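You operate a simulated robot arm through the tools that you are given. There is no shell and no other tool. Be economical: measure what you need, move in short steps, check, and stop when the job is done.

The job below is to be done with a simulated two-armed robot. You get a single attempt, and the scene is never put back.

## Task
On the top of the wrapping table, fold the grey rag in half.

The check looks at the end state, three seconds after you hand in, the way a careful person would. Anything else that was tipped, shoved, dropped, spilled or broken makes it a failure. Flat cloth is picked up by pressing the open fingertips on it (5 to 10 N) and closing them slowly along it; thin cloth reads only 2 to 8 mm in the jaws.

## Robot
Two 7-joint arms with two-finger grippers on one trunk, on a base that drives. Base frame: it is fixed to the floor where the robot stands at the start and does not move with it; the origin is under the middle of the robot, x ahead of it, y to its left, z up; the surface under the hand at the start is at about z = 720. Readings come in mm, degrees, newtons and seconds.
The left shoulder is at the start at [60, 123, 945], the right one opposite. With the tool pointing down near the work surface each hand reaches from about 320 to 780 mm from the robot's upright axis, wherever it stands, measured 20 degrees to its own side. Places, roughly: top of the wrapping table [700, -200, 700]. Payload 1.47 kg a hand.
The TCP of each hand is the grasp point between the finger pads, 16 mm short of the fingertips. In the tool frame z runs along the fingers and y along their closing line. The gripper opens to 87 mm. The gripper's body begins 55 mm behind the TCP.
Orientation is that of the tool frame in the base frame, as a unit quaternion [w, x, y, z]. With the fingers straight down and closing along the base's y, the tool's x points along the base's -x, its y along +y and its z along -z.

## Interface
- The arms move only by the tool servo_tool. It takes "left_rows", "right_rows" or both (then of equal length, played together; a hand with none holds still); each is a list of rows, each a list of 7 numbers: the shift along the tool's x, y, z in mm, then the turn, a rotation vector about the tool's x, y, z in degrees, then the finger opening in mm, from 0 to 87. In form: [[x, y, z, ax, ay, az, hand], ...]. A call has 1 to 12 rows; each row shifts and turns the commanded pose from where the row before left it, along the tool's axes as they then stand. A row lasts 0.2 s, in which the tool goes at most 50 mm and 8.6 degrees; a call with a longer step from one row to the next is refused whole, and so is a gripper value outside its range. Where a pose cannot be reached the arm comes as near as it can. A force on the tool above 40 N (or 10 N above the force at the start of the call, whichever is more), or a blocked arm, ends the call early, and 0.2 s more pass. The fingers move at their own pace (about 153 mm/s each) and stop on an object; they squeeze with about 28 N. The grip force told is the motor's: it shows also when the fingers shut on nothing. Time passes only in rows, and 0.2 s behind the last, so rows that do not move let the fingers close. It gives the time, the measured TCP pose, the force on the tool (base axes), the opening and the grip force at its end, in the units of the frame above (readings bear some noise), with the torque about the TCP (base axes, N m) and any sound that the robot's microphone picked up.
- Cameras (640 x 400 px; columns grow to the right, rows downward): "scene" is now at [77.9, -31, 1497.8]; the picture's right is [-0.40, -0.91, 0.00], its down [-0.72, 0.32, -0.62] and it looks along [0.57, -0.25, -0.78] (base axes); focal length 293 px, centre (320, 200). "left" rides on the left gripper at [73, -12, -90] in its tool frame; the picture's right is [0.16, 0.99, 0.00], its down [-0.72, 0.12, -0.68] and it looks along [-0.67, 0.11, 0.73] (tool axes); focal length 247 px, centre (320, 200). "right" rides on the right gripper at [73, 12, -90] in its tool frame; the picture's right is [-0.16, 0.99, 0.00], its down [-0.72, -0.12, -0.68] and it looks along [-0.67, -0.11, 0.73] (tool axes); focal length 247 px, centre (320, 200). There is no depth. A picture from a camera that has moved, and an enlarged one, comes with that camera's place and axes in the base frame and with its lens.
- get_image(camera): a new picture of that camera. It takes no simulated time.
- lift_body(by): slides the trunk up (or, below 0, down) by that many mm; the arms and the scene camera ride with it, the base frame stays. It gives what a move gives, with no picture.
- drive_base(legs): drives the robot by 1 to 6 legs, each [ahead, left, turn to the left] in mm, mm and degrees, along the robot's own axes; the way and the turn of a leg run together, so that a leg with both is an arc; at most 1500 mm and 180 degrees a leg. The arms and the cameras ride along, it lands a little off, and it stops where it bumps. It gives what a move gives.
- turn_head(pan, tilt): turns the head with the scene camera to pan (to the left, within 120 degrees either way) and tilt (down, from -29 to 69), counted from straight ahead of the robot. It gives what a move gives.
- close_up(camera, box): a new picture of the part [left, top, right, bottom] of that camera's present view, enlarged. It takes no simulated time.
- sign_off(): hands the job in; it is judged then, once.

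Go step by step. Nothing tells you exact positions but the pictures and the camera data: compare them with the known pose of the tool, close in by small moves and look again before you grip or let go. The budget is 120 turns and 100 pictures, counting those below and the enlarged ones. Unless the task says otherwise, let go and move clear before handing in, and close with one line.

The tools are called after "Emit:" by a JSON object that holds its "fn" and its "kwargs". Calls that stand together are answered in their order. servo_tool: Moves the arms, as the interface text tells. Its arguments: {"type":"object","properties":{"left_rows":{"type":"array","items":{"type":"array","items":{"type":"number"}}},"right_rows":{"type":"array","items":{"type":"array","items":{"type":"number"}}}},"required":[]} The other tools are called the same way: lift_body (by) slides the trunk up or down; drive_base (legs) drives the base; turn_head (pan, tilt) turns the head that bears the scene camera; get_image (camera) takes a picture; close_up (camera, box) takes an enlarged picture of a part of a camera's view; sign_off () hands the job in.

At the start:

```text
time_s: 0.0
left_position: [612.4, 22.9, 917.5]
left_orientation: [0.0, 0.001, 1.0, 0.0]
left_wrist_force: [0.1, -0.3, -0.3]
left_moment: [-0.01, 0.01, -0.05]
left_opening: 87.1
left_grasp_force: 0.0
right_position: [520.4, -377.4, 926.0]
right_orientation: [0.001, 0.001, 1.0, 0.0]
right_wrist_force: [-0.2, 0.2, -0.2]
right_moment: [-0.01, 0.01, 0.0]
right_opening: 86.9
right_grasp_force: 0.1
trunk travel left (down, up): [-100.0, 130.0]
robot x, y, heading: [-2.0, -0.7, -0.0]
head pan, tilt: [-23.9, 51.6]
```

scene: 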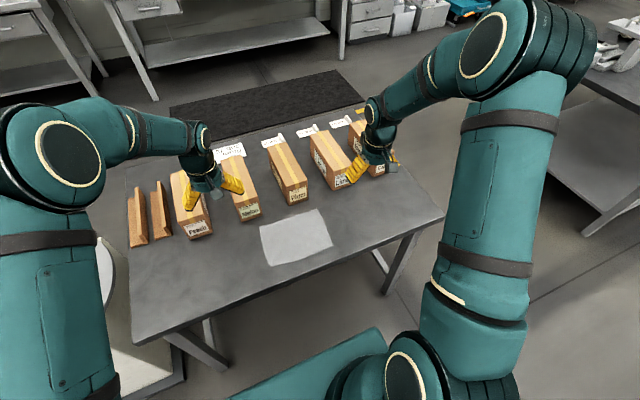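
right: 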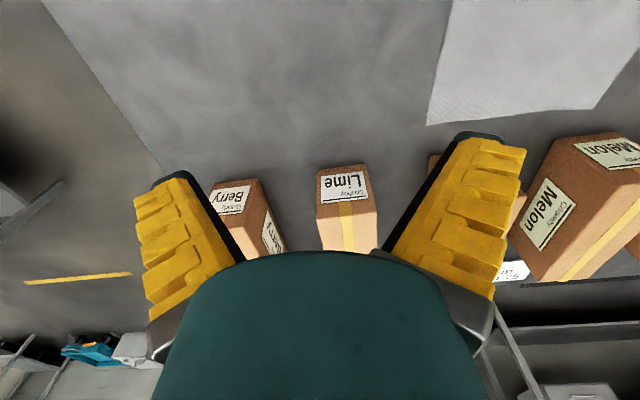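
left: 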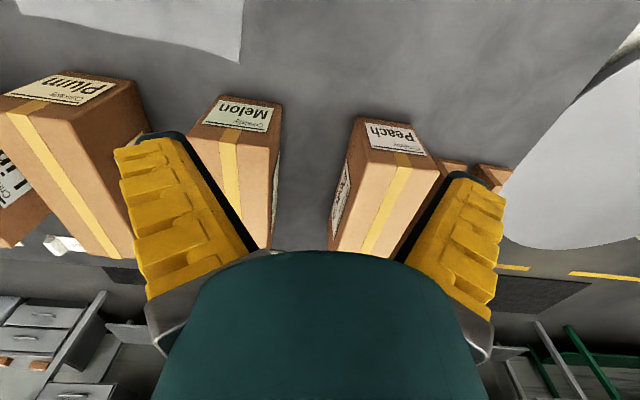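

I see the light grey rag on the near part of the table, in front of the boxes. I take a closer look to measure its corners.

Emit:
{"fn": "close_up", "kwargs": {"camera": "scene", "box": [220, 180, 380, 280]}}

```text
4.00 times, centred on (300, 230) of scene
camera zoom: at [77.9, -31.0, 1497.8], right [-0.4, -0.91, 0.0], down [-0.72, 0.32, -0.62], along [0.57, -0.25, -0.78], focal length 1173 px, centre (400, 80)
```

zoom: 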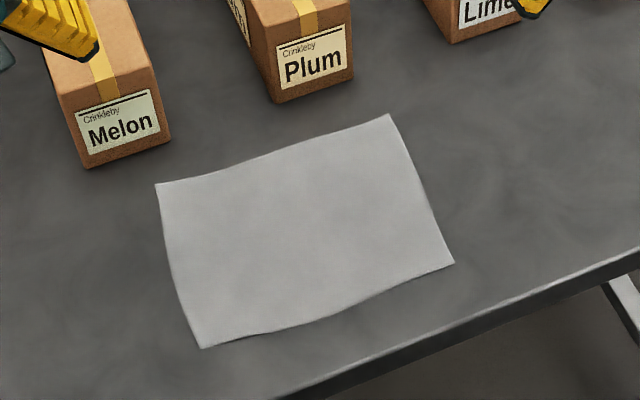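

The rag's corners come out at about (624,-61), (613,-257), (464,-247) and (475,-52), with the long edge along y. I'll pinch both near corners and fold them onto the far edge, so first I bring both hands above the near corners.

Emit:
{"fn": "servo_tool", "kwargs": {"left_rows": [[28, -20, 20, 0, 0, 0, 30], [28, -20, 20, 0, 0, 0, 30], [28, -20, 20, 0, 0, 0, 30], [28, -20, 20, 0, 0, 0, 30], [28, -20, 20, 0, 0, 0, 30], [0, 0, 0, 0, 0, 0, 30]], "right_rows": [[11.4, 31, 20, 0, 0, 0, 30], [11.4, 31, 20, 0, 0, 0, 30], [11.4, 31, 20, 0, 0, 0, 30], [11.4, 31, 20, 0, 0, 0, 30], [11.4, 31, 20, 0, 0, 0, 30], [0, 0, 0, 0, 0, 0, 30]]}}

Emit:
{"fn": "get_image", "kwargs": {"camera": "scene"}}

Emit:
{"fn": "get_image", "kwargs": {"camera": "left"}}

Emit:
{"fn": "get_image", "kwargs": {"camera": "right"}}

```text
time_s: 1.4
left_position: [473.6, -75.9, 816.7]
left_orientation: [0.001, -0.001, 1.0, 0.0]
left_wrist_force: [0.6, -0.1, -1.0]
left_moment: [0.01, 0.02, 0.01]
left_opening: 36.1
left_grasp_force: 4.1
right_position: [465.5, -222.4, 825.6]
right_orientation: [0.0, 0.0, 1.0, 0.0]
right_wrist_force: [-0.3, 0.1, 0.1]
right_moment: [-0.01, -0.01, 0.03]
right_opening: 36.1
right_grasp_force: 4.5
trunk travel left (down, up): [-100.0, 130.0]
robot x, y, heading: [-0.3, 0.1, -0.0]
head pan, tilt: [-23.9, 51.6]
```

```text
95 pictures are left
camera scene: at [78.1, -31.0, 1497.8], right [-0.4, -0.91, 0.0], down [-0.72, 0.32, -0.62], along [0.57, -0.25, -0.78], focal length 293 px, centre (320, 200)
```

scene: 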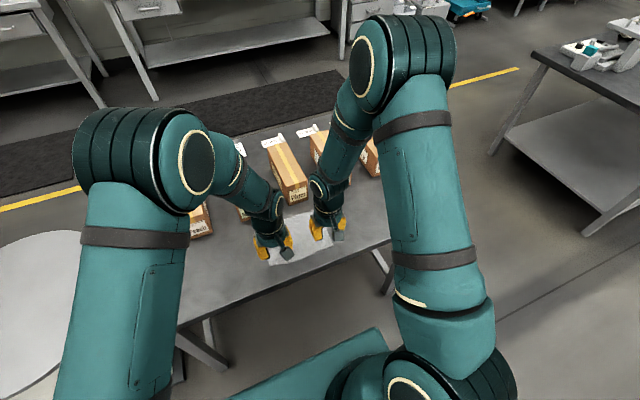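

```text
94 pictures are left
camera left: at [399.8, -87.8, 906.6], right [-0.16, 0.99, 0.0], down [0.72, 0.12, 0.68], along [0.67, 0.11, -0.73], focal length 247 px, centre (320, 200)
```

left: 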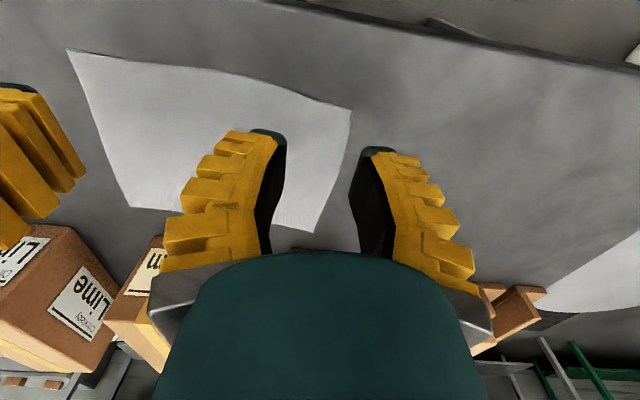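

```text
93 pictures are left
camera right: at [392.4, -211.5, 913.5], right [0.16, 0.99, 0.0], down [0.72, -0.12, 0.68], along [0.67, -0.11, -0.73], focal length 247 px, centre (320, 200)
```

right: 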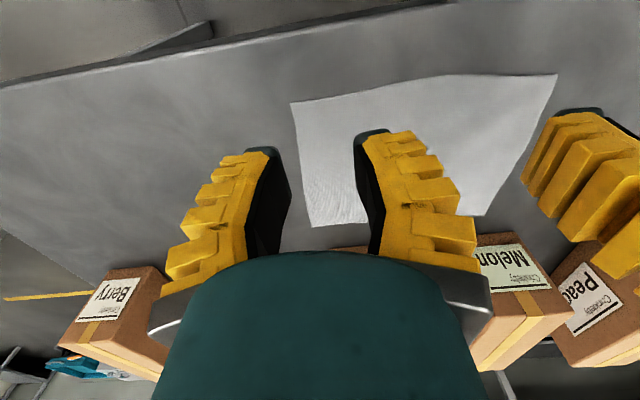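

The wrist views confirm the near corners at (474,-52) and (464,-246), with the table at z of about 720. I descend to about 10 mm above the cloth with the fingers about 30 mm open.

Emit:
{"fn": "servo_tool", "kwargs": {"left_rows": [[1, -1, 24, 0, 0, 0, 30], [1, -1, 24, 0, 0, 0, 30], [0, 0, 22, 0, 0, 0, 30], [0, 0, 0, 0, 0, 0, 30], [0, 0, 0, 0, 0, 0, 30]], "right_rows": [[1, 1, 27, 0, 0, 0, 30], [1, 1, 27, 0, 0, 0, 30], [0, 0, 25, 0, 0, 0, 30], [0, 0, 0, 0, 0, 0, 30], [0, 0, 0, 0, 0, 0, 30]]}}

Emit:
{"fn": "get_image", "kwargs": {"camera": "left"}}

Emit:
{"fn": "get_image", "kwargs": {"camera": "right"}}

```text
time_s: 2.6
left_position: [469.7, -78.5, 746.4]
left_orientation: [0.001, 0.0, 1.0, -0.001]
left_wrist_force: [-0.3, 0.9, -0.9]
left_moment: [0.01, 0.03, 0.0]
left_opening: 36.6
left_grasp_force: 4.8
right_position: [460.5, -223.6, 747.5]
right_orientation: [0.0, 0.0, 1.0, -0.001]
right_wrist_force: [-0.5, -0.6, 0.1]
right_moment: [0.05, 0.01, 0.02]
right_opening: 35.9
right_grasp_force: 4.7
trunk travel left (down, up): [-100.0, 130.0]
robot x, y, heading: [-0.1, 1.6, 0.1]
head pan, tilt: [-23.9, 51.6]
```

```text
92 pictures are left
camera left: at [397.3, -90.4, 835.4], right [-0.16, 0.99, 0.0], down [0.72, 0.12, 0.68], along [0.67, 0.11, -0.73], focal length 247 px, centre (320, 200)
```

left: 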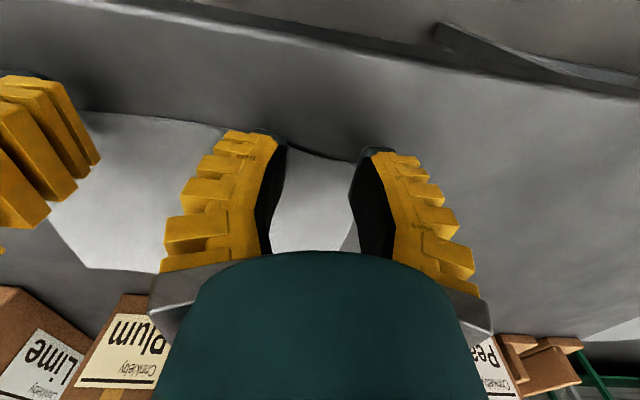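

```text
91 pictures are left
camera right: at [387.9, -212.0, 834.7], right [0.16, 0.99, 0.0], down [0.72, -0.12, 0.68], along [0.67, -0.11, -0.73], focal length 247 px, centre (320, 200)
```

right: 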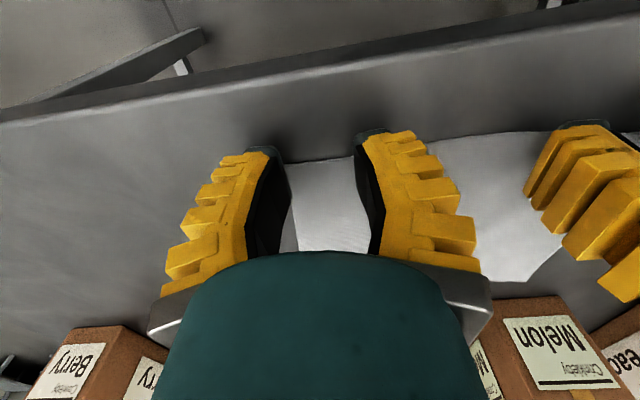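

Both hands hover about 10 mm above the cloth, overlapping the edge by about 17 mm. I shift each a little inward and lower gently until it touches.

Emit:
{"fn": "servo_tool", "kwargs": {"left_rows": [[0, -3, 3, 0, 0, 0, 24], [0, 0, 3, 0, 0, 0, 24], [0, 0, 2, 0, 0, 0, 24], [0, 0, 0, 0, 0, 0, 24]], "right_rows": [[0, 2, 4, 0, 0, 0, 24], [0, 0, 3, 0, 0, 0, 24], [0, 0, 2, 0, 0, 0, 24], [0, 0, 0, 0, 0, 0, 24]]}}

```text
time_s: 3.6
left_position: [470.9, -81.5, 739.1]
left_orientation: [0.001, 0.0, 1.0, 0.0]
left_wrist_force: [-0.8, 0.0, -0.2]
left_moment: [0.01, -0.02, 0.0]
left_opening: 30.3
left_grasp_force: 4.7
right_position: [462.5, -219.3, 738.4]
right_orientation: [0.0, 0.0, 1.0, 0.0]
right_wrist_force: [-0.8, -0.3, -0.4]
right_moment: [0.02, 0.02, 0.02]
right_opening: 24.9
right_grasp_force: 6.8
trunk travel left (down, up): [-100.0, 130.0]
robot x, y, heading: [2.1, -0.4, -0.2]
head pan, tilt: [-23.9, 51.6]
```

Emit:
{"fn": "servo_tool", "kwargs": {"left_rows": [[0, 0, 1, 0, 0, 0, 24], [0, 0, 1, 0, 0, 0, 24], [0, 0, 1, 0, 0, 0, 24], [0, 0, 0, 0, 0, 0, 24]], "right_rows": [[0, 0, 1, 0, 0, 0, 24], [0, 0, 1, 0, 0, 0, 24], [0, 0, 1, 0, 0, 0, 24], [0, 0, 0, 0, 0, 0, 24]]}}

```text
time_s: 4.6
left_position: [469.7, -82.2, 737.0]
left_orientation: [0.002, 0.0, 1.0, -0.001]
left_wrist_force: [0.5, -0.4, 7.1]
left_moment: [-0.01, -0.04, 0.03]
left_opening: 27.8
left_grasp_force: 3.9
right_position: [462.0, -218.6, 735.4]
right_orientation: [0.001, 0.0, 1.0, 0.0]
right_wrist_force: [0.2, -0.5, 13.5]
right_moment: [0.03, -0.1, 0.03]
right_opening: 26.8
right_grasp_force: 7.0
trunk travel left (down, up): [-100.0, 130.0]
robot x, y, heading: [-1.6, -3.4, 0.2]
head pan, tilt: [-23.9, 51.6]
```

The hands have touched, the left pressing at 7 N and the right at 13 N. I ease the right up slightly and close both slowly along the cloth.

Emit:
{"fn": "servo_tool", "kwargs": {"left_rows": [[0, 0, 0, 0, 0, 0, 22], [0, 0, 0, 0, 0, 0, 20], [0, 0, 0, 0, 0, 0, 18], [0, 0, 0, 0, 0, 0, 16], [0, 0, 0, 0, 0, 0, 14], [0, 0, 0, 0, 0, 0, 12], [0, 0, 0, 0, 0, 0, 10], [0, 0, 0, 0, 0, 0, 8], [0, 0, 0, 0, 0, 0, 5], [0, 0, 0, 0, 0, 0, 2], [0, 0, 0, 0, 0, 0, 0], [0, 0, 0, 0, 0, 0, 0]], "right_rows": [[0, 0, -0.6, 0, 0, 0, 22], [0, 0, 0, 0, 0, 0, 20], [0, 0, 0, 0, 0, 0, 18], [0, 0, 0, 0, 0, 0, 16], [0, 0, 0, 0, 0, 0, 14], [0, 0, 0, 0, 0, 0, 12], [0, 0, 0, 0, 0, 0, 10], [0, 0, 0, 0, 0, 0, 8], [0, 0, 0, 0, 0, 0, 5], [0, 0, 0, 0, 0, 0, 2], [0, 0, 0, 0, 0, 0, 0], [0, 0, 0, 0, 0, 0, 0]]}}

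Emit:
{"fn": "get_image", "kwargs": {"camera": "left"}}

Emit:
{"fn": "get_image", "kwargs": {"camera": "right"}}

```text
time_s: 7.2
left_position: [469.6, -81.1, 735.9]
left_orientation: [0.002, 0.0, 1.0, 0.0]
left_wrist_force: [-2.4, 3.4, 3.3]
left_moment: [0.06, 0.02, 0.08]
left_opening: 0.0
left_grasp_force: 27.4
right_position: [461.7, -218.7, 735.8]
right_orientation: [0.001, 0.0, 1.0, 0.0]
right_wrist_force: [0.3, -0.3, 7.6]
right_moment: [-0.02, -0.09, 0.0]
right_opening: 0.2
right_grasp_force: 27.6
trunk travel left (down, up): [-100.0, 130.0]
robot x, y, heading: [1.3, -0.1, -0.1]
head pan, tilt: [-23.9, 51.6]
```

```text
90 pictures are left
camera left: at [396.9, -93.6, 825.0], right [-0.16, 0.99, 0.0], down [0.72, 0.12, 0.68], along [0.67, 0.11, -0.73], focal length 247 px, centre (320, 200)
```

left: 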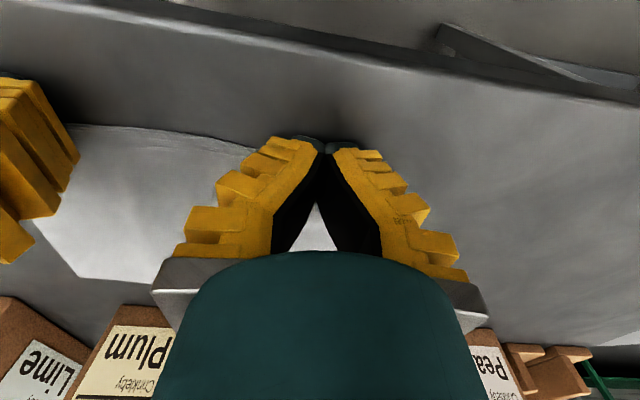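

```text
89 pictures are left
camera right: at [389.1, -207.2, 823.8], right [0.16, 0.99, 0.0], down [0.72, -0.12, 0.68], along [0.67, -0.11, -0.73], focal length 247 px, centre (320, 200)
```

right: 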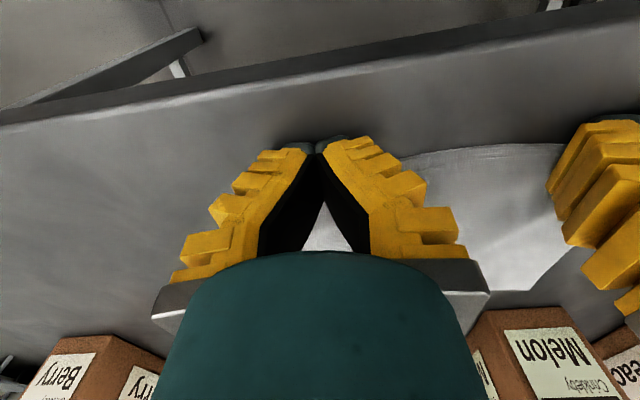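

Both openings read 0, so the cloth probably slipped out. I lift a little and look.

Emit:
{"fn": "servo_tool", "kwargs": {"left_rows": [[0, 0, -10, 0, 0, 0, 0], [0, 0, -15, 0, 0, 0, 0], [0, 0, -15, 0, 0, 0, 0]], "right_rows": [[0, 0, -10, 0, 0, 0, 0], [0, 0, -15, 0, 0, 0, 0], [0, 0, -15, 0, 0, 0, 0]]}}

Emit:
{"fn": "get_image", "kwargs": {"camera": "left"}}

Emit:
{"fn": "get_image", "kwargs": {"camera": "right"}}

```text
time_s: 8.0
left_position: [469.4, -80.7, 776.3]
left_orientation: [0.001, -0.001, 1.0, 0.001]
left_wrist_force: [-0.7, -0.2, 0.6]
left_moment: [-0.01, -0.06, 0.0]
left_opening: 0.0
left_grasp_force: 27.9
right_position: [461.8, -219.0, 777.2]
right_orientation: [0.0, 0.001, 1.0, 0.0]
right_wrist_force: [-0.5, -1.2, -0.7]
right_moment: [0.01, -0.02, -0.01]
right_opening: 0.0
right_grasp_force: 27.5
trunk travel left (down, up): [-100.0, 130.0]
robot x, y, heading: [-0.3, 1.3, -0.0]
head pan, tilt: [-23.9, 51.6]
```

```text
88 pictures are left
camera left: at [396.3, -94.0, 865.1], right [-0.16, 0.99, 0.0], down [0.72, 0.12, 0.68], along [0.67, 0.11, -0.73], focal length 247 px, centre (320, 200)
```

left: 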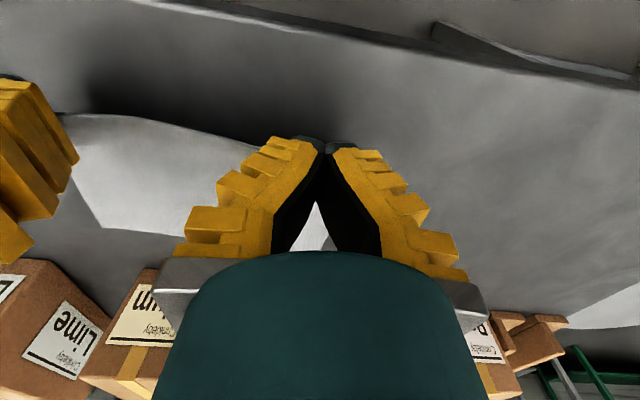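

```text
87 pictures are left
camera right: at [389.1, -207.8, 864.4], right [0.16, 0.99, 0.0], down [0.72, -0.12, 0.68], along [0.67, -0.11, -0.73], focal length 247 px, centre (320, 200)
```

right: 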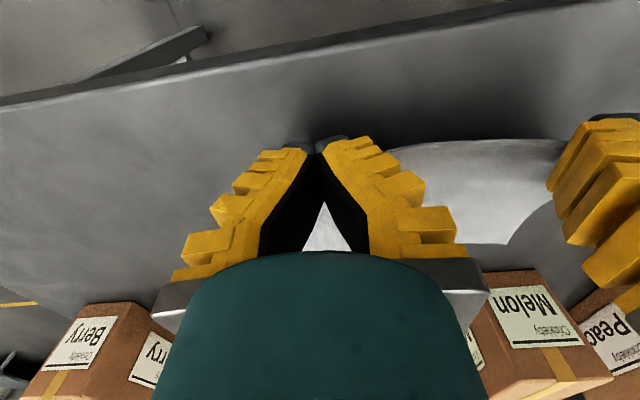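

The cloth edge may actually be coming up with the fingers, so I check from the scene camera.

Emit:
{"fn": "close_up", "kwargs": {"camera": "scene", "box": [220, 180, 380, 280]}}

```text
4.00 times, centred on (300, 230) of scene
camera zoom: at [77.3, -30.8, 1497.8], right [-0.4, -0.91, 0.0], down [-0.72, 0.32, -0.62], along [0.57, -0.25, -0.78], focal length 1173 px, centre (400, 80)
```

zoom: 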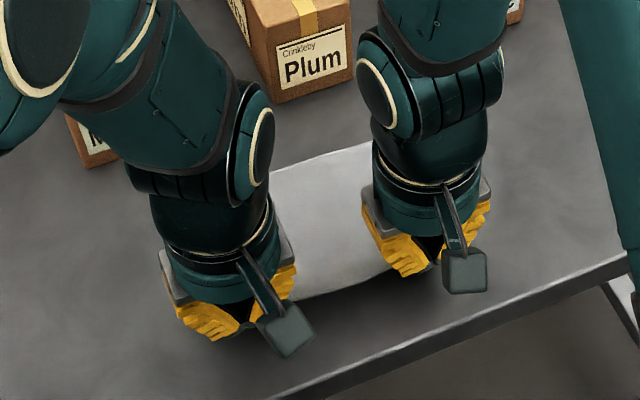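

The edge fits being lifted with the fingers, at about z=760. I lift 30 mm more to confirm.

Emit:
{"fn": "servo_tool", "kwargs": {"left_rows": [[-5, 0, -15, 0, 0, 0, 0], [-5, 0, -15, 0, 0, 0, 0], [0, 0, 0, 0, 0, 0, 0]], "right_rows": [[-5, 0, -15, 0, 0, 0, 0], [-5, 0, -15, 0, 0, 0, 0], [0, 0, 0, 0, 0, 0, 0]]}}

Emit:
{"fn": "get_image", "kwargs": {"camera": "left"}}

Emit:
{"fn": "get_image", "kwargs": {"camera": "right"}}

Emit:
{"fn": "close_up", "kwargs": {"camera": "scene", "box": [220, 180, 380, 280]}}

```text
time_s: 8.8
left_position: [480.4, -83.0, 805.3]
left_orientation: [0.001, 0.0, 1.0, -0.001]
left_wrist_force: [0.8, -0.4, -0.6]
left_moment: [0.02, -0.01, 0.02]
left_opening: 0.0
left_grasp_force: 27.0
right_position: [474.0, -220.0, 807.0]
right_orientation: [0.001, 0.0, 1.0, -0.001]
right_wrist_force: [0.9, -0.6, -0.4]
right_moment: [0.01, -0.01, 0.0]
right_opening: 0.0
right_grasp_force: 27.9
trunk travel left (down, up): [-100.0, 130.0]
robot x, y, heading: [-0.7, -1.4, 0.1]
head pan, tilt: [-23.9, 51.6]
```

```text
85 pictures are left
camera left: at [406.7, -94.1, 893.8], right [-0.16, 0.99, 0.0], down [0.72, 0.12, 0.68], along [0.67, 0.11, -0.73], focal length 247 px, centre (320, 200)
```

left: 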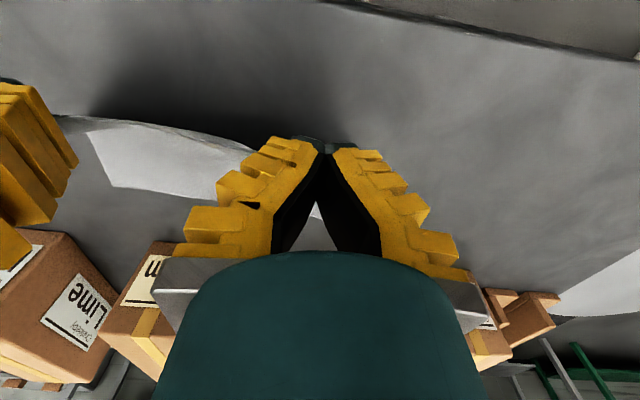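

```text
84 pictures are left
camera right: at [400.2, -207.7, 894.5], right [0.16, 0.99, 0.0], down [0.72, -0.12, 0.68], along [0.67, -0.11, -0.73], focal length 247 px, centre (320, 200)
```

right: 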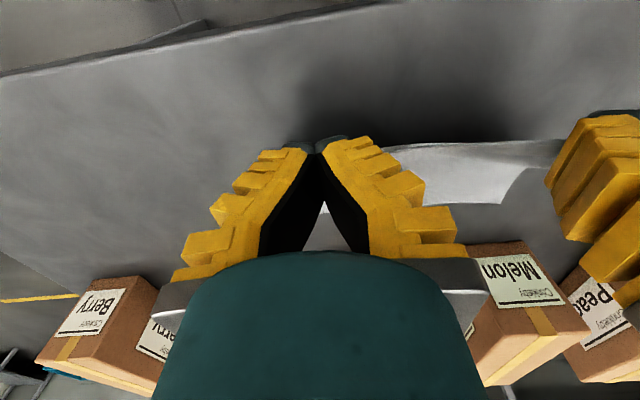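

```text
4.00 times, centred on (300, 230) of scene
camera zoom: at [78.0, -31.0, 1497.7], right [-0.4, -0.91, 0.0], down [-0.72, 0.32, -0.62], along [0.57, -0.25, -0.78], focal length 1173 px, centre (400, 80)
```

zoom: 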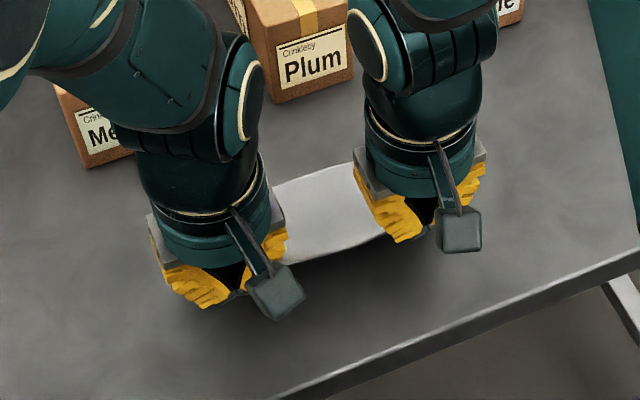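

Both corners are held and the edge hangs cleanly between them. I carry them over the fold line in a low arc towards the far edge; the boxes start at x of about 662, so the hands stay short of x=600.

Emit:
{"fn": "servo_tool", "kwargs": {"left_rows": [[-15, -1, 2, 0, 0, 0, 0], [-15, -1, 2, 0, 0, 0, 0], [-13, -1, 4, 0, 0, 0, 0], [-13, -1, 4, 0, 0, 0, 0], [-13, -1, 7, 0, 0, 0, 0], [-12, -1, 7, 0, 0, 0, 0], [-10, -1, 10, 0, 0, 0, 0], [-10, -1, 11, 0, 0, 0, 0], [0, 0, 0, 0, 0, 0, 0]], "right_rows": [[-15, -1, 2, 0, 0, 0, 0], [-15, -1, 2, 0, 0, 0, 0], [-13, -1, 4, 0, 0, 0, 0], [-13, -1, 4, 0, 0, 0, 0], [-13, -1, 7, 0, 0, 0, 0], [-12, -1, 7, 0, 0, 0, 0], [-10, -1, 10, 0, 0, 0, 0], [-10, -1, 11, 0, 0, 0, 0], [0, 0, 0, 0, 0, 0, 0]]}}

Emit:
{"fn": "get_image", "kwargs": {"camera": "left"}}

Emit:
{"fn": "get_image", "kwargs": {"camera": "right"}}

Emit:
{"fn": "close_up", "kwargs": {"camera": "scene", "box": [220, 180, 380, 280]}}

```text
time_s: 10.8
left_position: [580.4, -88.7, 760.2]
left_orientation: [0.001, 0.0, 1.0, 0.0]
left_wrist_force: [-0.1, 0.2, 0.5]
left_moment: [0.01, 0.04, 0.02]
left_opening: 0.0
left_grasp_force: 27.9
right_position: [574.1, -225.2, 758.1]
right_orientation: [0.0, 0.0, 1.0, 0.0]
right_wrist_force: [-0.1, 0.2, 0.5]
right_moment: [-0.02, -0.01, 0.03]
right_opening: 0.0
right_grasp_force: 27.9
trunk travel left (down, up): [-100.0, 130.0]
robot x, y, heading: [-3.2, -1.4, 0.0]
head pan, tilt: [-23.9, 51.6]
```

```text
82 pictures are left
camera left: at [507.3, -101.2, 848.4], right [-0.16, 0.99, 0.0], down [0.72, 0.12, 0.68], along [0.67, 0.11, -0.73], focal length 247 px, centre (320, 200)
```

left: 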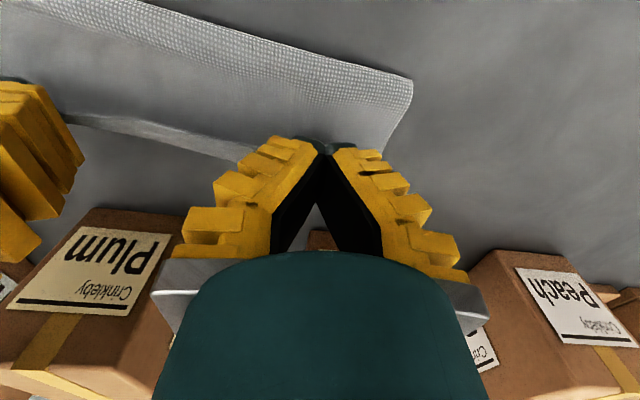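

```text
81 pictures are left
camera right: at [501.4, -214.7, 846.1], right [0.16, 0.99, 0.0], down [0.72, -0.12, 0.68], along [0.67, -0.11, -0.73], focal length 247 px, centre (320, 200)
```

right: 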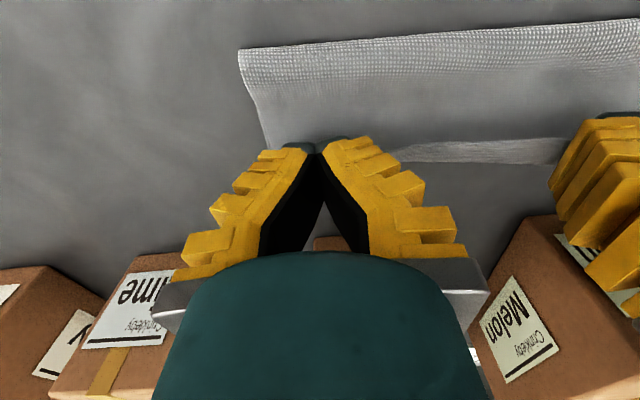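

```text
4.00 times, centred on (300, 230) of scene
camera zoom: at [77.6, -30.9, 1497.8], right [-0.4, -0.91, 0.0], down [-0.72, 0.32, -0.62], along [0.57, -0.25, -0.78], focal length 1173 px, centre (400, 80)
```

zoom: 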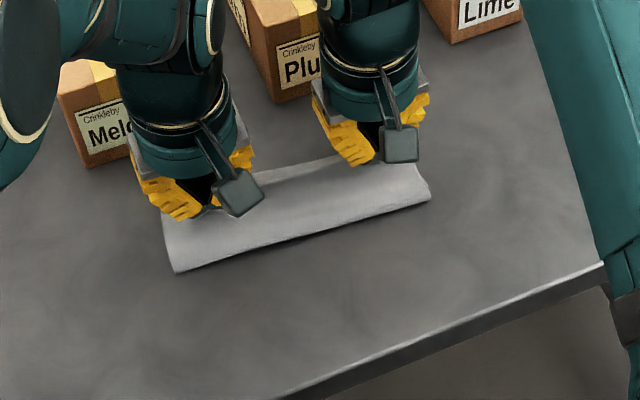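

The fold looks good so far. I zoom in to find where the upper and lower far edges lie.

Emit:
{"fn": "close_up", "kwargs": {"camera": "right", "box": [360, 80, 600, 230]}}

Emit:
{"fn": "close_up", "kwargs": {"camera": "left", "box": [40, 60, 280, 210]}}

```text
2.67 times, centred on (480, 155) of right
camera zoom: at [501.4, -214.7, 846.1], right [0.16, 0.99, 0.0], down [0.72, -0.12, 0.68], along [0.67, -0.11, -0.73], focal length 659 px, centre (-107, 320)
```

zoom: 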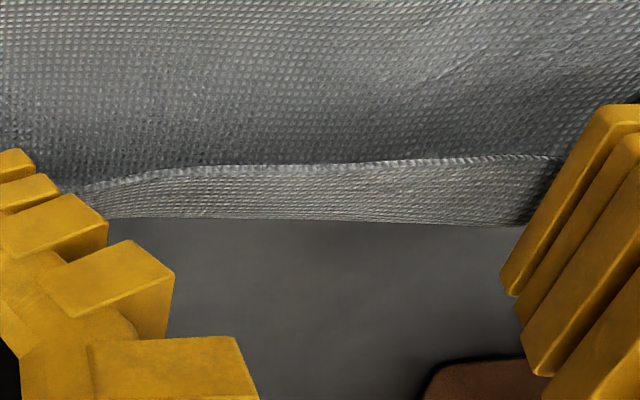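

```text
2.67 times, centred on (160, 135) of left
camera zoom: at [507.3, -101.2, 848.4], right [-0.16, 0.99, 0.0], down [0.72, 0.12, 0.68], along [0.67, 0.11, -0.73], focal length 659 px, centre (747, 373)
```

zoom: 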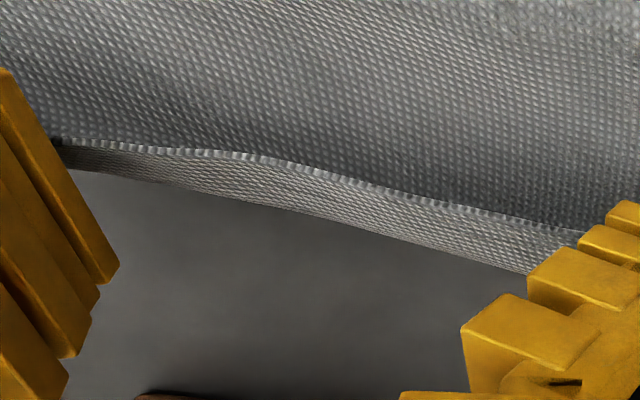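

The lower far edge now lies at x of about 596–602 and the upper edge is about 25 mm short of it. I move forward and down the rest of the way.

Emit:
{"fn": "servo_tool", "kwargs": {"left_rows": [[-6, 0, 4, 0, 0, 0, 0], [-6, 0, 4, 0, 0, 0, 0], [-6, 0, 4, 0, 0, 0, 0], [-4, 0, 4, 0, 0, 0, 0], [0, 0, 0, 0, 0, 0, 0]], "right_rows": [[-5, 0, 4, 0, 0, 0, 0], [-5, 0, 4, 0, 0, 0, 0], [-5, 0, 4, 0, 0, 0, 0], [-4, 0, 2, 0, 0, 0, 0], [0, 0, 0, 0, 0, 0, 0]]}}

Emit:
{"fn": "close_up", "kwargs": {"camera": "right", "box": [360, 80, 600, 230]}}

Emit:
{"fn": "close_up", "kwargs": {"camera": "left", "box": [40, 60, 280, 210]}}

Emit:
{"fn": "close_up", "kwargs": {"camera": "scene", "box": [220, 180, 380, 280]}}

```text
time_s: 12.0
left_position: [601.9, -88.3, 742.2]
left_orientation: [0.0, 0.0, 1.0, 0.0]
left_wrist_force: [-1.2, 0.2, -0.8]
left_moment: [-0.01, -0.06, 0.02]
left_opening: 0.0
left_grasp_force: 28.3
right_position: [592.3, -226.5, 744.4]
right_orientation: [0.0, 0.0, 1.0, -0.001]
right_wrist_force: [-0.3, -0.1, 0.6]
right_moment: [-0.03, 0.0, -0.02]
right_opening: 0.0
right_grasp_force: 27.4
trunk travel left (down, up): [-100.0, 130.0]
robot x, y, heading: [1.0, -0.7, 0.2]
head pan, tilt: [-23.9, 51.6]
```

```text
2.67 times, centred on (480, 155) of right
camera zoom: at [519.7, -215.4, 831.9], right [0.16, 0.99, 0.0], down [0.72, -0.12, 0.68], along [0.67, -0.11, -0.73], focal length 659 px, centre (-107, 320)
```

zoom: 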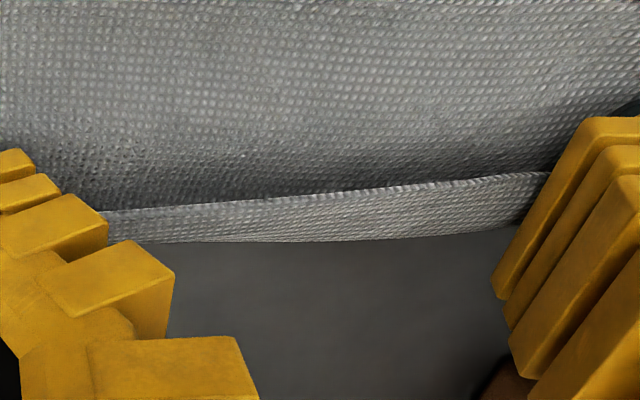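

```text
2.67 times, centred on (160, 135) of left
camera zoom: at [529.5, -100.2, 831.6], right [-0.16, 0.99, 0.0], down [0.72, 0.12, 0.68], along [0.67, 0.11, -0.73], focal length 659 px, centre (747, 373)
```

zoom: 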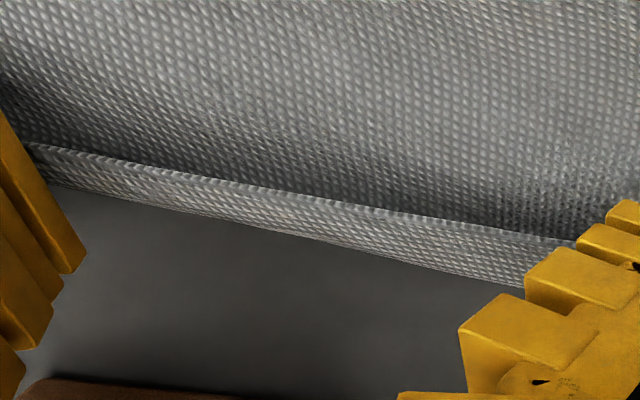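

```text
4.00 times, centred on (300, 230) of scene
camera zoom: at [77.8, -31.0, 1497.8], right [-0.4, -0.91, 0.0], down [-0.72, 0.32, -0.62], along [0.57, -0.25, -0.78], focal length 1173 px, centre (400, 80)
```

zoom: 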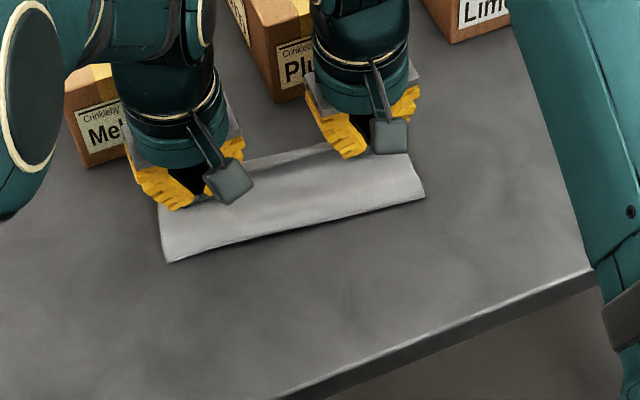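

The upper edge is still about 20 mm short, and a bit more on the right. I move forward a little more, right hand furthest.

Emit:
{"fn": "servo_tool", "kwargs": {"left_rows": [[-4, 0, 0, 0, 0, 0, 0], [-4, 0, 0, 0, 0, 0, 0], [-4, 0, 0, 0, 0, 0, 0], [0, 0, 2, 0, 0, 0, 0], [0, 0, 0, 0, 0, 0, 0]], "right_rows": [[-6, 0, 0, 0, 0, 0, 0], [-6, 0, 0, 0, 0, 0, 0], [-6, 0, 1, 0, 0, 0, 0], [0, 0, 3, 0, 0, 0, 0], [0, 0, 0, 0, 0, 0, 0]]}}

Emit:
{"fn": "close_up", "kwargs": {"camera": "right", "box": [360, 80, 600, 230]}}

Emit:
{"fn": "close_up", "kwargs": {"camera": "left", "box": [40, 60, 280, 210]}}

Emit:
{"fn": "close_up", "kwargs": {"camera": "scene", "box": [220, 180, 380, 280]}}

```text
time_s: 13.2
left_position: [614.4, -87.1, 741.9]
left_orientation: [0.002, 0.0, 1.0, 0.0]
left_wrist_force: [0.5, -0.2, 1.1]
left_moment: [0.01, -0.01, -0.03]
left_opening: 0.0
left_grasp_force: 27.8
right_position: [610.5, -226.0, 740.5]
right_orientation: [0.001, 0.0, 1.0, 0.0]
right_wrist_force: [-1.2, 0.4, 0.5]
right_moment: [-0.03, -0.13, -0.03]
right_opening: 0.0
right_grasp_force: 27.9
trunk travel left (down, up): [-100.0, 130.0]
robot x, y, heading: [1.5, -0.3, -0.0]
head pan, tilt: [-23.9, 51.6]
```

```text
2.67 times, centred on (480, 155) of right
camera zoom: at [537.8, -214.4, 828.2], right [0.16, 0.99, 0.0], down [0.72, -0.12, 0.68], along [0.67, -0.11, -0.73], focal length 659 px, centre (-107, 320)
```

zoom: 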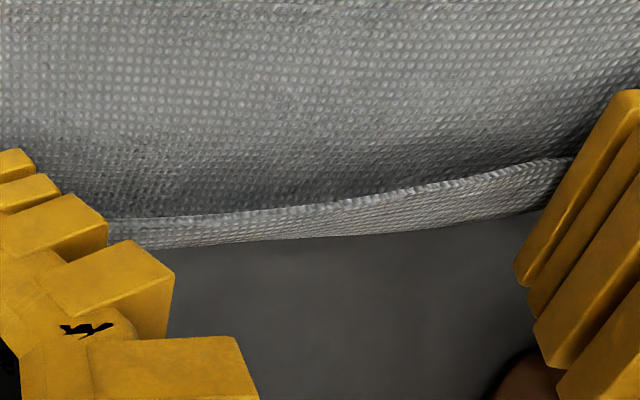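

```text
2.67 times, centred on (160, 135) of left
camera zoom: at [541.5, -99.7, 830.9], right [-0.16, 0.99, 0.0], down [0.72, 0.12, 0.68], along [0.67, 0.11, -0.73], focal length 659 px, centre (747, 373)
```

zoom: 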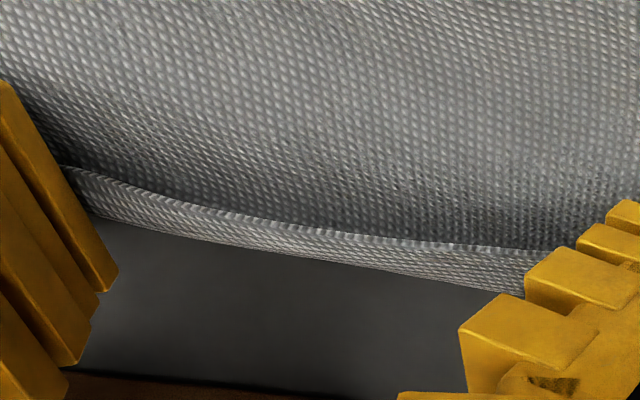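

```text
4.00 times, centred on (300, 230) of scene
camera zoom: at [77.7, -31.0, 1497.8], right [-0.4, -0.91, 0.0], down [-0.72, 0.32, -0.62], along [0.57, -0.25, -0.78], focal length 1173 px, centre (400, 80)
```

zoom: 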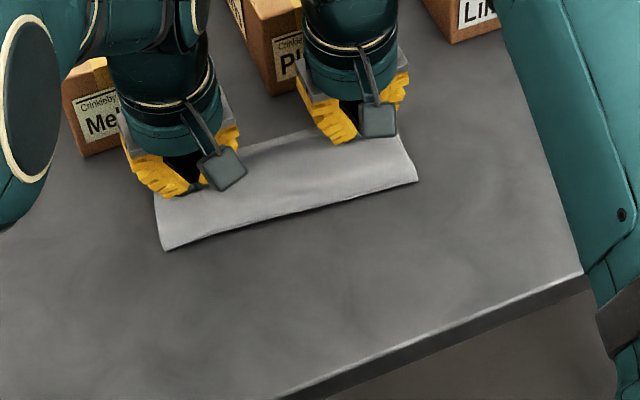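

The cloth now slides along as a whole, and the layers measure about 79 and 71 mm, which is close to half. I release by opening slowly just above the cloth, then rise.

Emit:
{"fn": "servo_tool", "kwargs": {"left_rows": [[0, 0, 1.5, 0, 0, 0, 0], [0, 0, 0, 0, 0, 0, 3], [0, 0, 0, 0, 0, 0, 8], [0, 0, 0, 0, 0, 0, 14], [0, 0, 0, 0, 0, 0, 20], [0, 0, 0, 0, 0, 0, 26], [0, 0, 0, 0, 0, 0, 32], [0, 0, -5, 0, 0, 0, 32], [0, 0, -15, 0, 0, 0, 32], [0, 0, -25, 0, 0, 0, 32]], "right_rows": [[0, 0, 1, 0, 0, 0, 0], [0, 0, 0, 0, 0, 0, 3], [0, 0, 0, 0, 0, 0, 8], [0, 0, 0, 0, 0, 0, 14], [0, 0, 0, 0, 0, 0, 20], [0, 0, 0, 0, 0, 0, 26], [0, 0, 0, 0, 0, 0, 32], [0, 0, -5, 0, 0, 0, 32], [0, 0, -15, 0, 0, 0, 32], [0, 0, -25, 0, 0, 0, 32]]}}

Emit:
{"fn": "get_image", "kwargs": {"camera": "left"}}

Emit:
{"fn": "get_image", "kwargs": {"camera": "right"}}

```text
time_s: 15.4
left_position: [614.8, -88.1, 786.9]
left_orientation: [0.0, 0.001, 1.0, 0.0]
left_wrist_force: [0.6, 0.2, 0.6]
left_moment: [-0.02, -0.05, 0.02]
left_opening: 37.7
left_grasp_force: 3.8
right_position: [609.3, -225.5, 785.0]
right_orientation: [0.0, 0.0, 1.0, 0.0]
right_wrist_force: [-0.7, 0.7, -1.0]
right_moment: [-0.04, 0.0, 0.03]
right_opening: 37.9
right_grasp_force: 4.4
trunk travel left (down, up): [-100.0, 130.0]
robot x, y, heading: [3.8, 1.5, -0.1]
head pan, tilt: [-23.9, 51.6]
```

```text
71 pictures are left
camera left: at [541.8, -99.5, 874.9], right [-0.16, 0.99, 0.0], down [0.72, 0.12, 0.68], along [0.67, 0.11, -0.73], focal length 247 px, centre (320, 200)
```

left: 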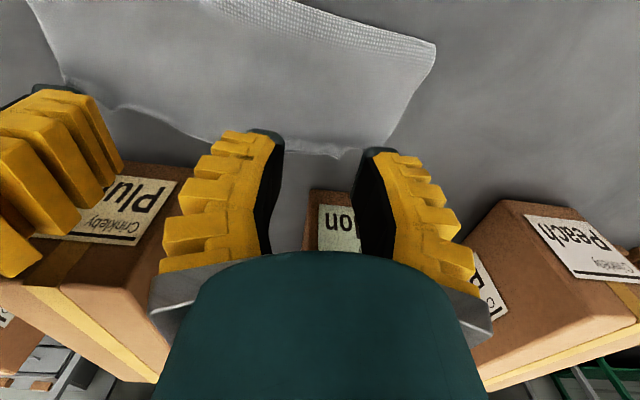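

```text
70 pictures are left
camera right: at [536.8, -214.3, 872.5], right [0.16, 0.99, 0.0], down [0.72, -0.12, 0.68], along [0.67, -0.11, -0.73], focal length 247 px, centre (320, 200)
```

right: 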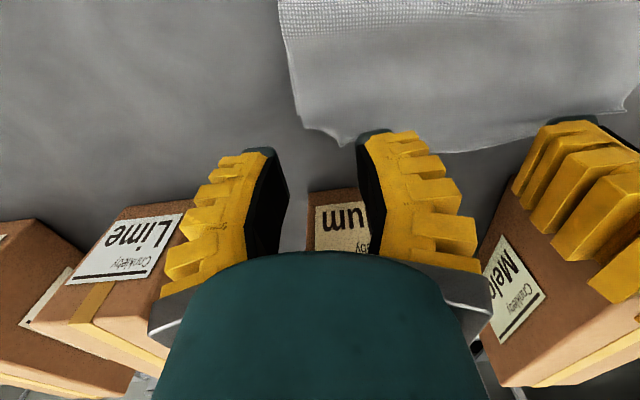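

Released. I raise and part the hands to see the result.

Emit:
{"fn": "servo_tool", "kwargs": {"left_rows": [[0, 0, -30, 0, 0, 0, 32], [0, 0, -40, 0, 0, 0, 32], [0, 0, -40, 0, 0, 0, 32], [20, 35, 0, 0, 0, 0, 32], [20, 35, 0, 0, 0, 0, 32], [20, 35, 0, 0, 0, 0, 32], [20, 35, 0, 0, 0, 0, 32]], "right_rows": [[0, 0, -30, 0, 0, 0, 32], [0, 0, -40, 0, 0, 0, 32], [0, 0, -40, 0, 0, 0, 32], [20, -35, 0, 0, 0, 0, 32], [20, -35, 0, 0, 0, 0, 32], [20, -35, 0, 0, 0, 0, 32], [20, -35, 0, 0, 0, 0, 32]]}}

Emit:
{"fn": "close_up", "kwargs": {"camera": "scene", "box": [220, 160, 380, 260]}}

Emit:
{"fn": "get_image", "kwargs": {"camera": "scene"}}

```text
time_s: 17.0
left_position: [534.2, 45.7, 892.4]
left_orientation: [0.002, 0.0, 1.0, 0.0]
left_wrist_force: [1.0, 0.1, 0.6]
left_moment: [0.01, 0.01, 0.03]
left_opening: 37.9
left_grasp_force: 4.1
right_position: [531.5, -366.9, 892.0]
right_orientation: [0.0, 0.0, 1.0, 0.001]
right_wrist_force: [0.3, -0.4, 0.3]
right_moment: [0.01, -0.01, 0.02]
right_opening: 38.1
right_grasp_force: 4.6
trunk travel left (down, up): [-100.0, 130.0]
robot x, y, heading: [-0.2, -0.8, 0.1]
head pan, tilt: [-23.9, 51.6]
```

```text
4.00 times, centred on (300, 210) of scene
camera zoom: at [77.0, -31.0, 1497.8], right [-0.4, -0.91, 0.0], down [-0.72, 0.32, -0.62], along [0.57, -0.25, -0.78], focal length 1173 px, centre (400, 160)
```

zoom: 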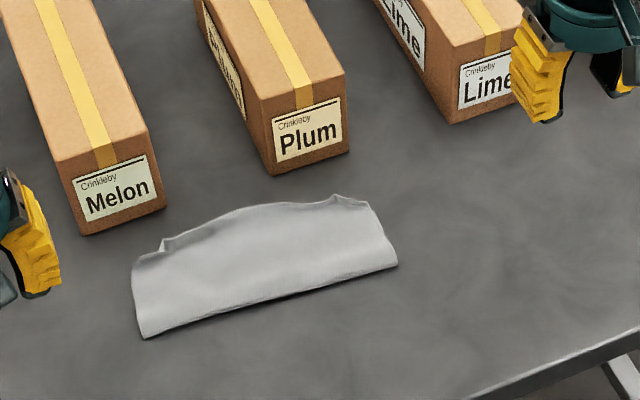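

```text
68 pictures are left
camera scene: at [77.0, -31.0, 1497.8], right [-0.4, -0.91, 0.0], down [-0.72, 0.32, -0.62], along [0.57, -0.25, -0.78], focal length 293 px, centre (320, 200)
```

scene: 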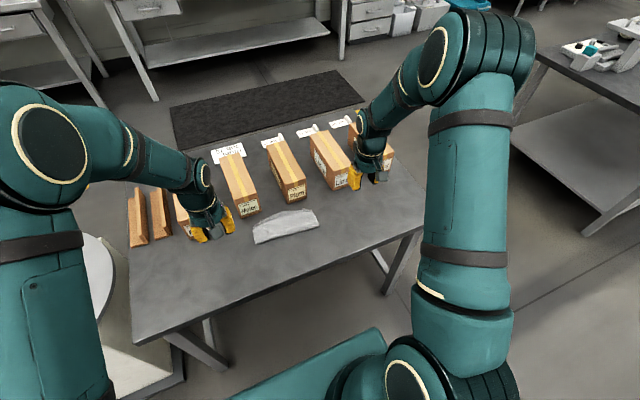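

The rag is folded, but some small ridges remain at the pinched corners. I take a tighter look.

Emit:
{"fn": "close_up", "kwargs": {"camera": "scene", "box": [248, 202, 328, 252]}}

Emit:
{"fn": "get_image", "kwargs": {"camera": "left"}}

Emit:
{"fn": "get_image", "kwargs": {"camera": "right"}}

```text
8.00 times, centred on (288, 227) of scene
camera zoom: at [77.0, -31.0, 1497.8], right [-0.4, -0.91, 0.0], down [-0.72, 0.32, -0.62], along [0.57, -0.25, -0.78], focal length 2346 px, centre (576, -16)
```

zoom: 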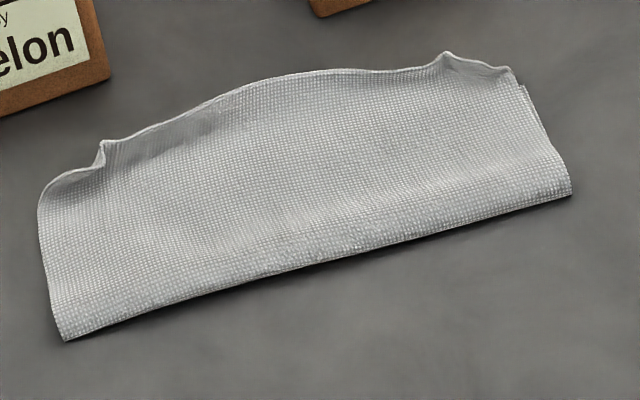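

```text
66 pictures are left
camera left: at [461.2, 33.5, 981.6], right [-0.16, 0.99, 0.0], down [0.72, 0.12, 0.68], along [0.67, 0.11, -0.73], focal length 247 px, centre (320, 200)
```

left: 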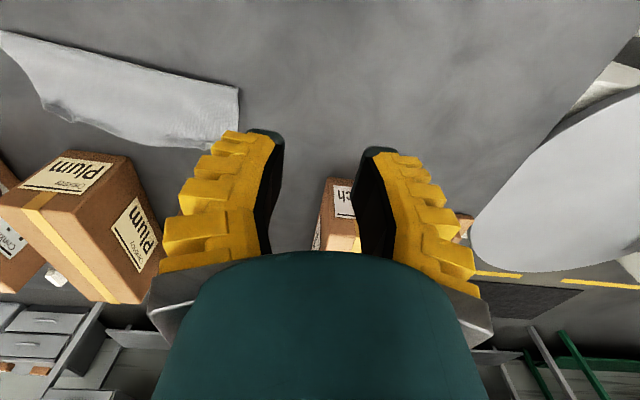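

```text
65 pictures are left
camera right: at [459.0, -355.6, 980.5], right [0.16, 0.99, 0.0], down [0.72, -0.12, 0.68], along [0.67, -0.11, -0.73], focal length 247 px, centre (320, 200)
```

right: 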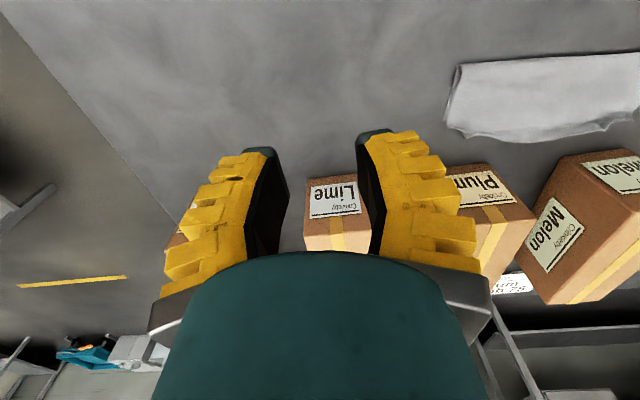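

The fold is good, but the pinch left little ridges at (634,-73) and (621,-213). I go back over them with closed fingers to pat and spread them flat.

Emit:
{"fn": "servo_tool", "kwargs": {"left_rows": [[-21.5, -30, 0, 0, 0, 0, 0], [-21.5, -30, 0, 0, 0, 0, 0], [-21.5, -30, 0, 0, 0, 0, 0], [-21.5, -30, 0, 0, 0, 0, 0], [0, 0, 40, 0, 0, 0, 0], [0, 0, 40, 0, 0, 0, 0], [0, 0, 40, 0, 0, 0, 0], [0, 0, 0, 0, 0, 0, 0]], "right_rows": [[-20, 38, 0, 0, 0, 0, 0], [-20, 38, 0, 0, 0, 0, 0], [-20, 38, 0, 0, 0, 0, 0], [-20, 38, 0, 0, 0, 0, 0], [0, 0, 40, 0, 0, 0, 0], [0, 0, 40, 0, 0, 0, 0], [0, 0, 40, 0, 0, 0, 0], [0, 0, 0, 0, 0, 0, 0]]}}

Emit:
{"fn": "get_image", "kwargs": {"camera": "left"}}

Emit:
{"fn": "get_image", "kwargs": {"camera": "right"}}

```text
time_s: 18.8
left_position: [625.8, -68.6, 773.6]
left_orientation: [0.001, -0.001, 1.0, 0.0]
left_wrist_force: [0.3, 0.2, -0.4]
left_moment: [0.03, -0.02, -0.04]
left_opening: 0.0
left_grasp_force: 27.9
right_position: [610.1, -214.6, 776.2]
right_orientation: [0.001, 0.0, 1.0, 0.0]
right_wrist_force: [-1.8, 1.4, -0.6]
right_moment: [0.01, -0.05, 0.01]
right_opening: 0.0
right_grasp_force: 27.9
trunk travel left (down, up): [-100.0, 130.0]
robot x, y, heading: [0.7, -0.9, -0.1]
head pan, tilt: [-23.9, 51.6]
```

```text
64 pictures are left
camera left: at [552.1, -80.3, 863.0], right [-0.16, 0.99, 0.0], down [0.72, 0.12, 0.68], along [0.67, 0.11, -0.73], focal length 247 px, centre (320, 200)
```

left: 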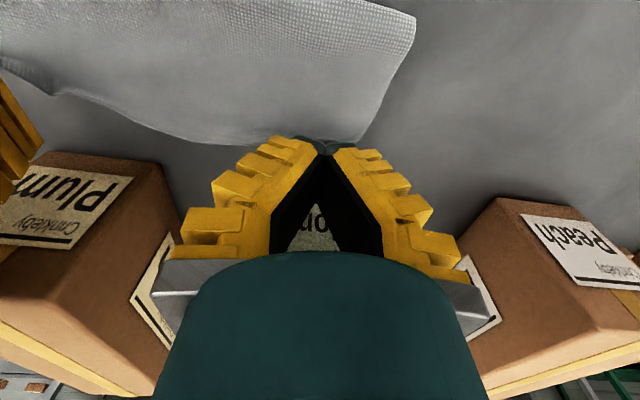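

```text
63 pictures are left
camera right: at [536.9, -204.0, 864.3], right [0.16, 0.99, 0.0], down [0.72, -0.12, 0.68], along [0.67, -0.11, -0.73], focal length 247 px, centre (320, 200)
```

right: 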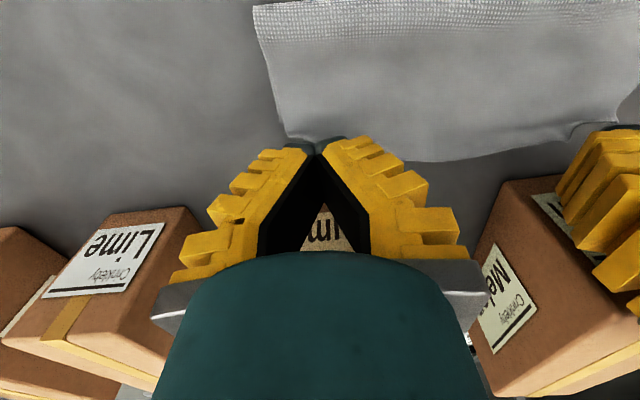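

The far edges coincide in both views. I lower onto the ridges gently.

Emit:
{"fn": "servo_tool", "kwargs": {"left_rows": [[0, -3, 10, 0, 0, 0, 0], [0, 0, 10, 0, 0, 0, 0], [0, 0, 5, 0, 0, 0, 0], [0, 0, 4, 0, 0, 0, 0], [0, 0, 2, 0, 0, 0, 0], [0, 0, 0, 0, 0, 0, 0]], "right_rows": [[0, 0, 12, 0, 0, 0, 0], [0, 0, 11, 0, 0, 0, 0], [0, 0, 5, 0, 0, 0, 0], [0, 0, 4, 0, 0, 0, 0], [0, 0, 2, 0, 0, 0, 0], [0, 0, 0, 0, 0, 0, 0]]}}

```text
time_s: 19.8
left_position: [625.6, -75.4, 751.7]
left_orientation: [0.008, 0.0, 1.0, -0.003]
left_wrist_force: [-0.7, 0.4, 11.7]
left_moment: [0.1, -0.6, 0.03]
left_opening: 0.0
left_grasp_force: 27.9
right_position: [616.4, -214.8, 752.3]
right_orientation: [0.01, 0.0, 1.0, 0.0]
right_wrist_force: [-3.0, -0.9, 16.3]
right_moment: [-0.01, -1.07, 0.0]
right_opening: 0.0
right_grasp_force: 28.5
trunk travel left (down, up): [-100.0, 130.0]
robot x, y, heading: [0.2, -2.1, 0.0]
head pan, tilt: [-23.9, 51.6]
stopped in row 4 (right hand): the force on the tool passed its limit at 43 N (the readings are from after the stop); the commanded pose is now the measured one
```

Something on the wrists touched the box tops: the torque points to a contact about 55 mm ahead of the TCP. I lift straight off at once and check the boxes.

Emit:
{"fn": "servo_tool", "kwargs": {"left_rows": [[0, 0, -10, 0, 0, 0, 0], [0, 0, -25, 0, 0, 0, 0], [0, 0, -40, 0, 0, 0, 0], [0, 0, -40, 0, 0, 0, 0], [20, 35, 0, 0, 0, 0, 0], [20, 35, 0, 0, 0, 0, 0], [20, 35, 0, 0, 0, 0, 0], [20, 30, 0, 0, 0, 0, 0]], "right_rows": [[0, 0, -10, 0, 0, 0, 0], [0, 0, -25, 0, 0, 0, 0], [0, 0, -40, 0, 0, 0, 0], [0, 0, -40, 0, 0, 0, 0], [20, -35, 0, 0, 0, 0, 0], [20, -35, 0, 0, 0, 0, 0], [20, -35, 0, 0, 0, 0, 0], [20, -35, 0, 0, 0, 0, 0]]}}

Emit:
{"fn": "close_up", "kwargs": {"camera": "scene", "box": [220, 160, 380, 260]}}

Emit:
{"fn": "close_up", "kwargs": {"camera": "scene", "box": [248, 202, 328, 252]}}

```text
time_s: 21.6
left_position: [547.0, 60.4, 863.1]
left_orientation: [0.005, 0.0, 1.0, -0.002]
left_wrist_force: [0.1, -0.3, -0.4]
left_moment: [0.01, -0.02, -0.01]
left_opening: 0.2
left_grasp_force: 28.1
right_position: [532.6, -353.9, 862.1]
right_orientation: [0.007, 0.0, 1.0, 0.001]
right_wrist_force: [0.0, -0.2, 0.5]
right_moment: [0.01, -0.04, -0.02]
right_opening: 0.0
right_grasp_force: 28.1
trunk travel left (down, up): [-100.0, 130.0]
robot x, y, heading: [-3.1, -2.6, 0.1]
head pan, tilt: [-23.9, 51.6]
```

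```text
4.00 times, centred on (300, 210) of scene
camera zoom: at [77.1, -31.3, 1497.8], right [-0.41, -0.91, 0.0], down [-0.72, 0.32, -0.62], along [0.57, -0.25, -0.78], focal length 1173 px, centre (400, 160)
```

zoom: 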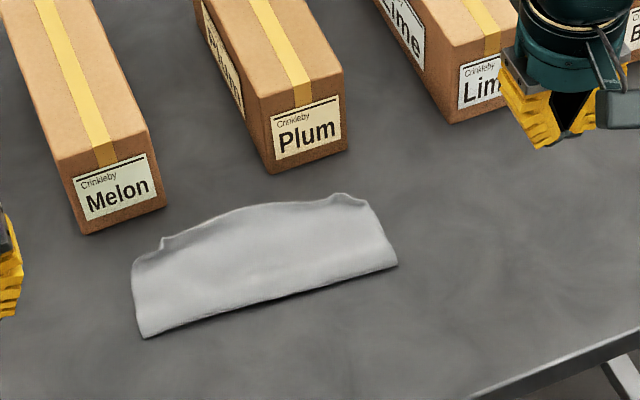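

```text
8.00 times, centred on (288, 227) of scene
camera zoom: at [77.1, -31.3, 1497.8], right [-0.41, -0.91, 0.0], down [-0.72, 0.32, -0.62], along [0.57, -0.25, -0.78], focal length 2346 px, centre (576, -16)
```

zoom: 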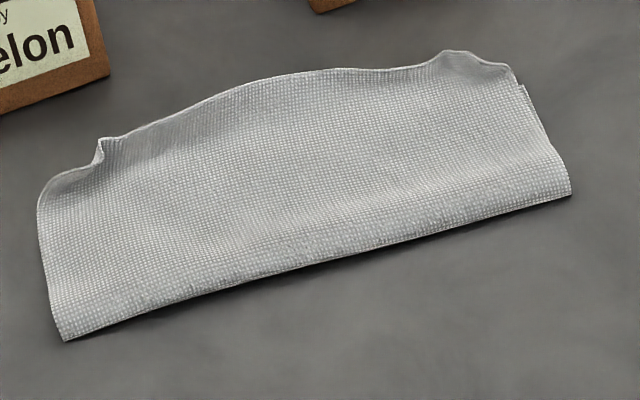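

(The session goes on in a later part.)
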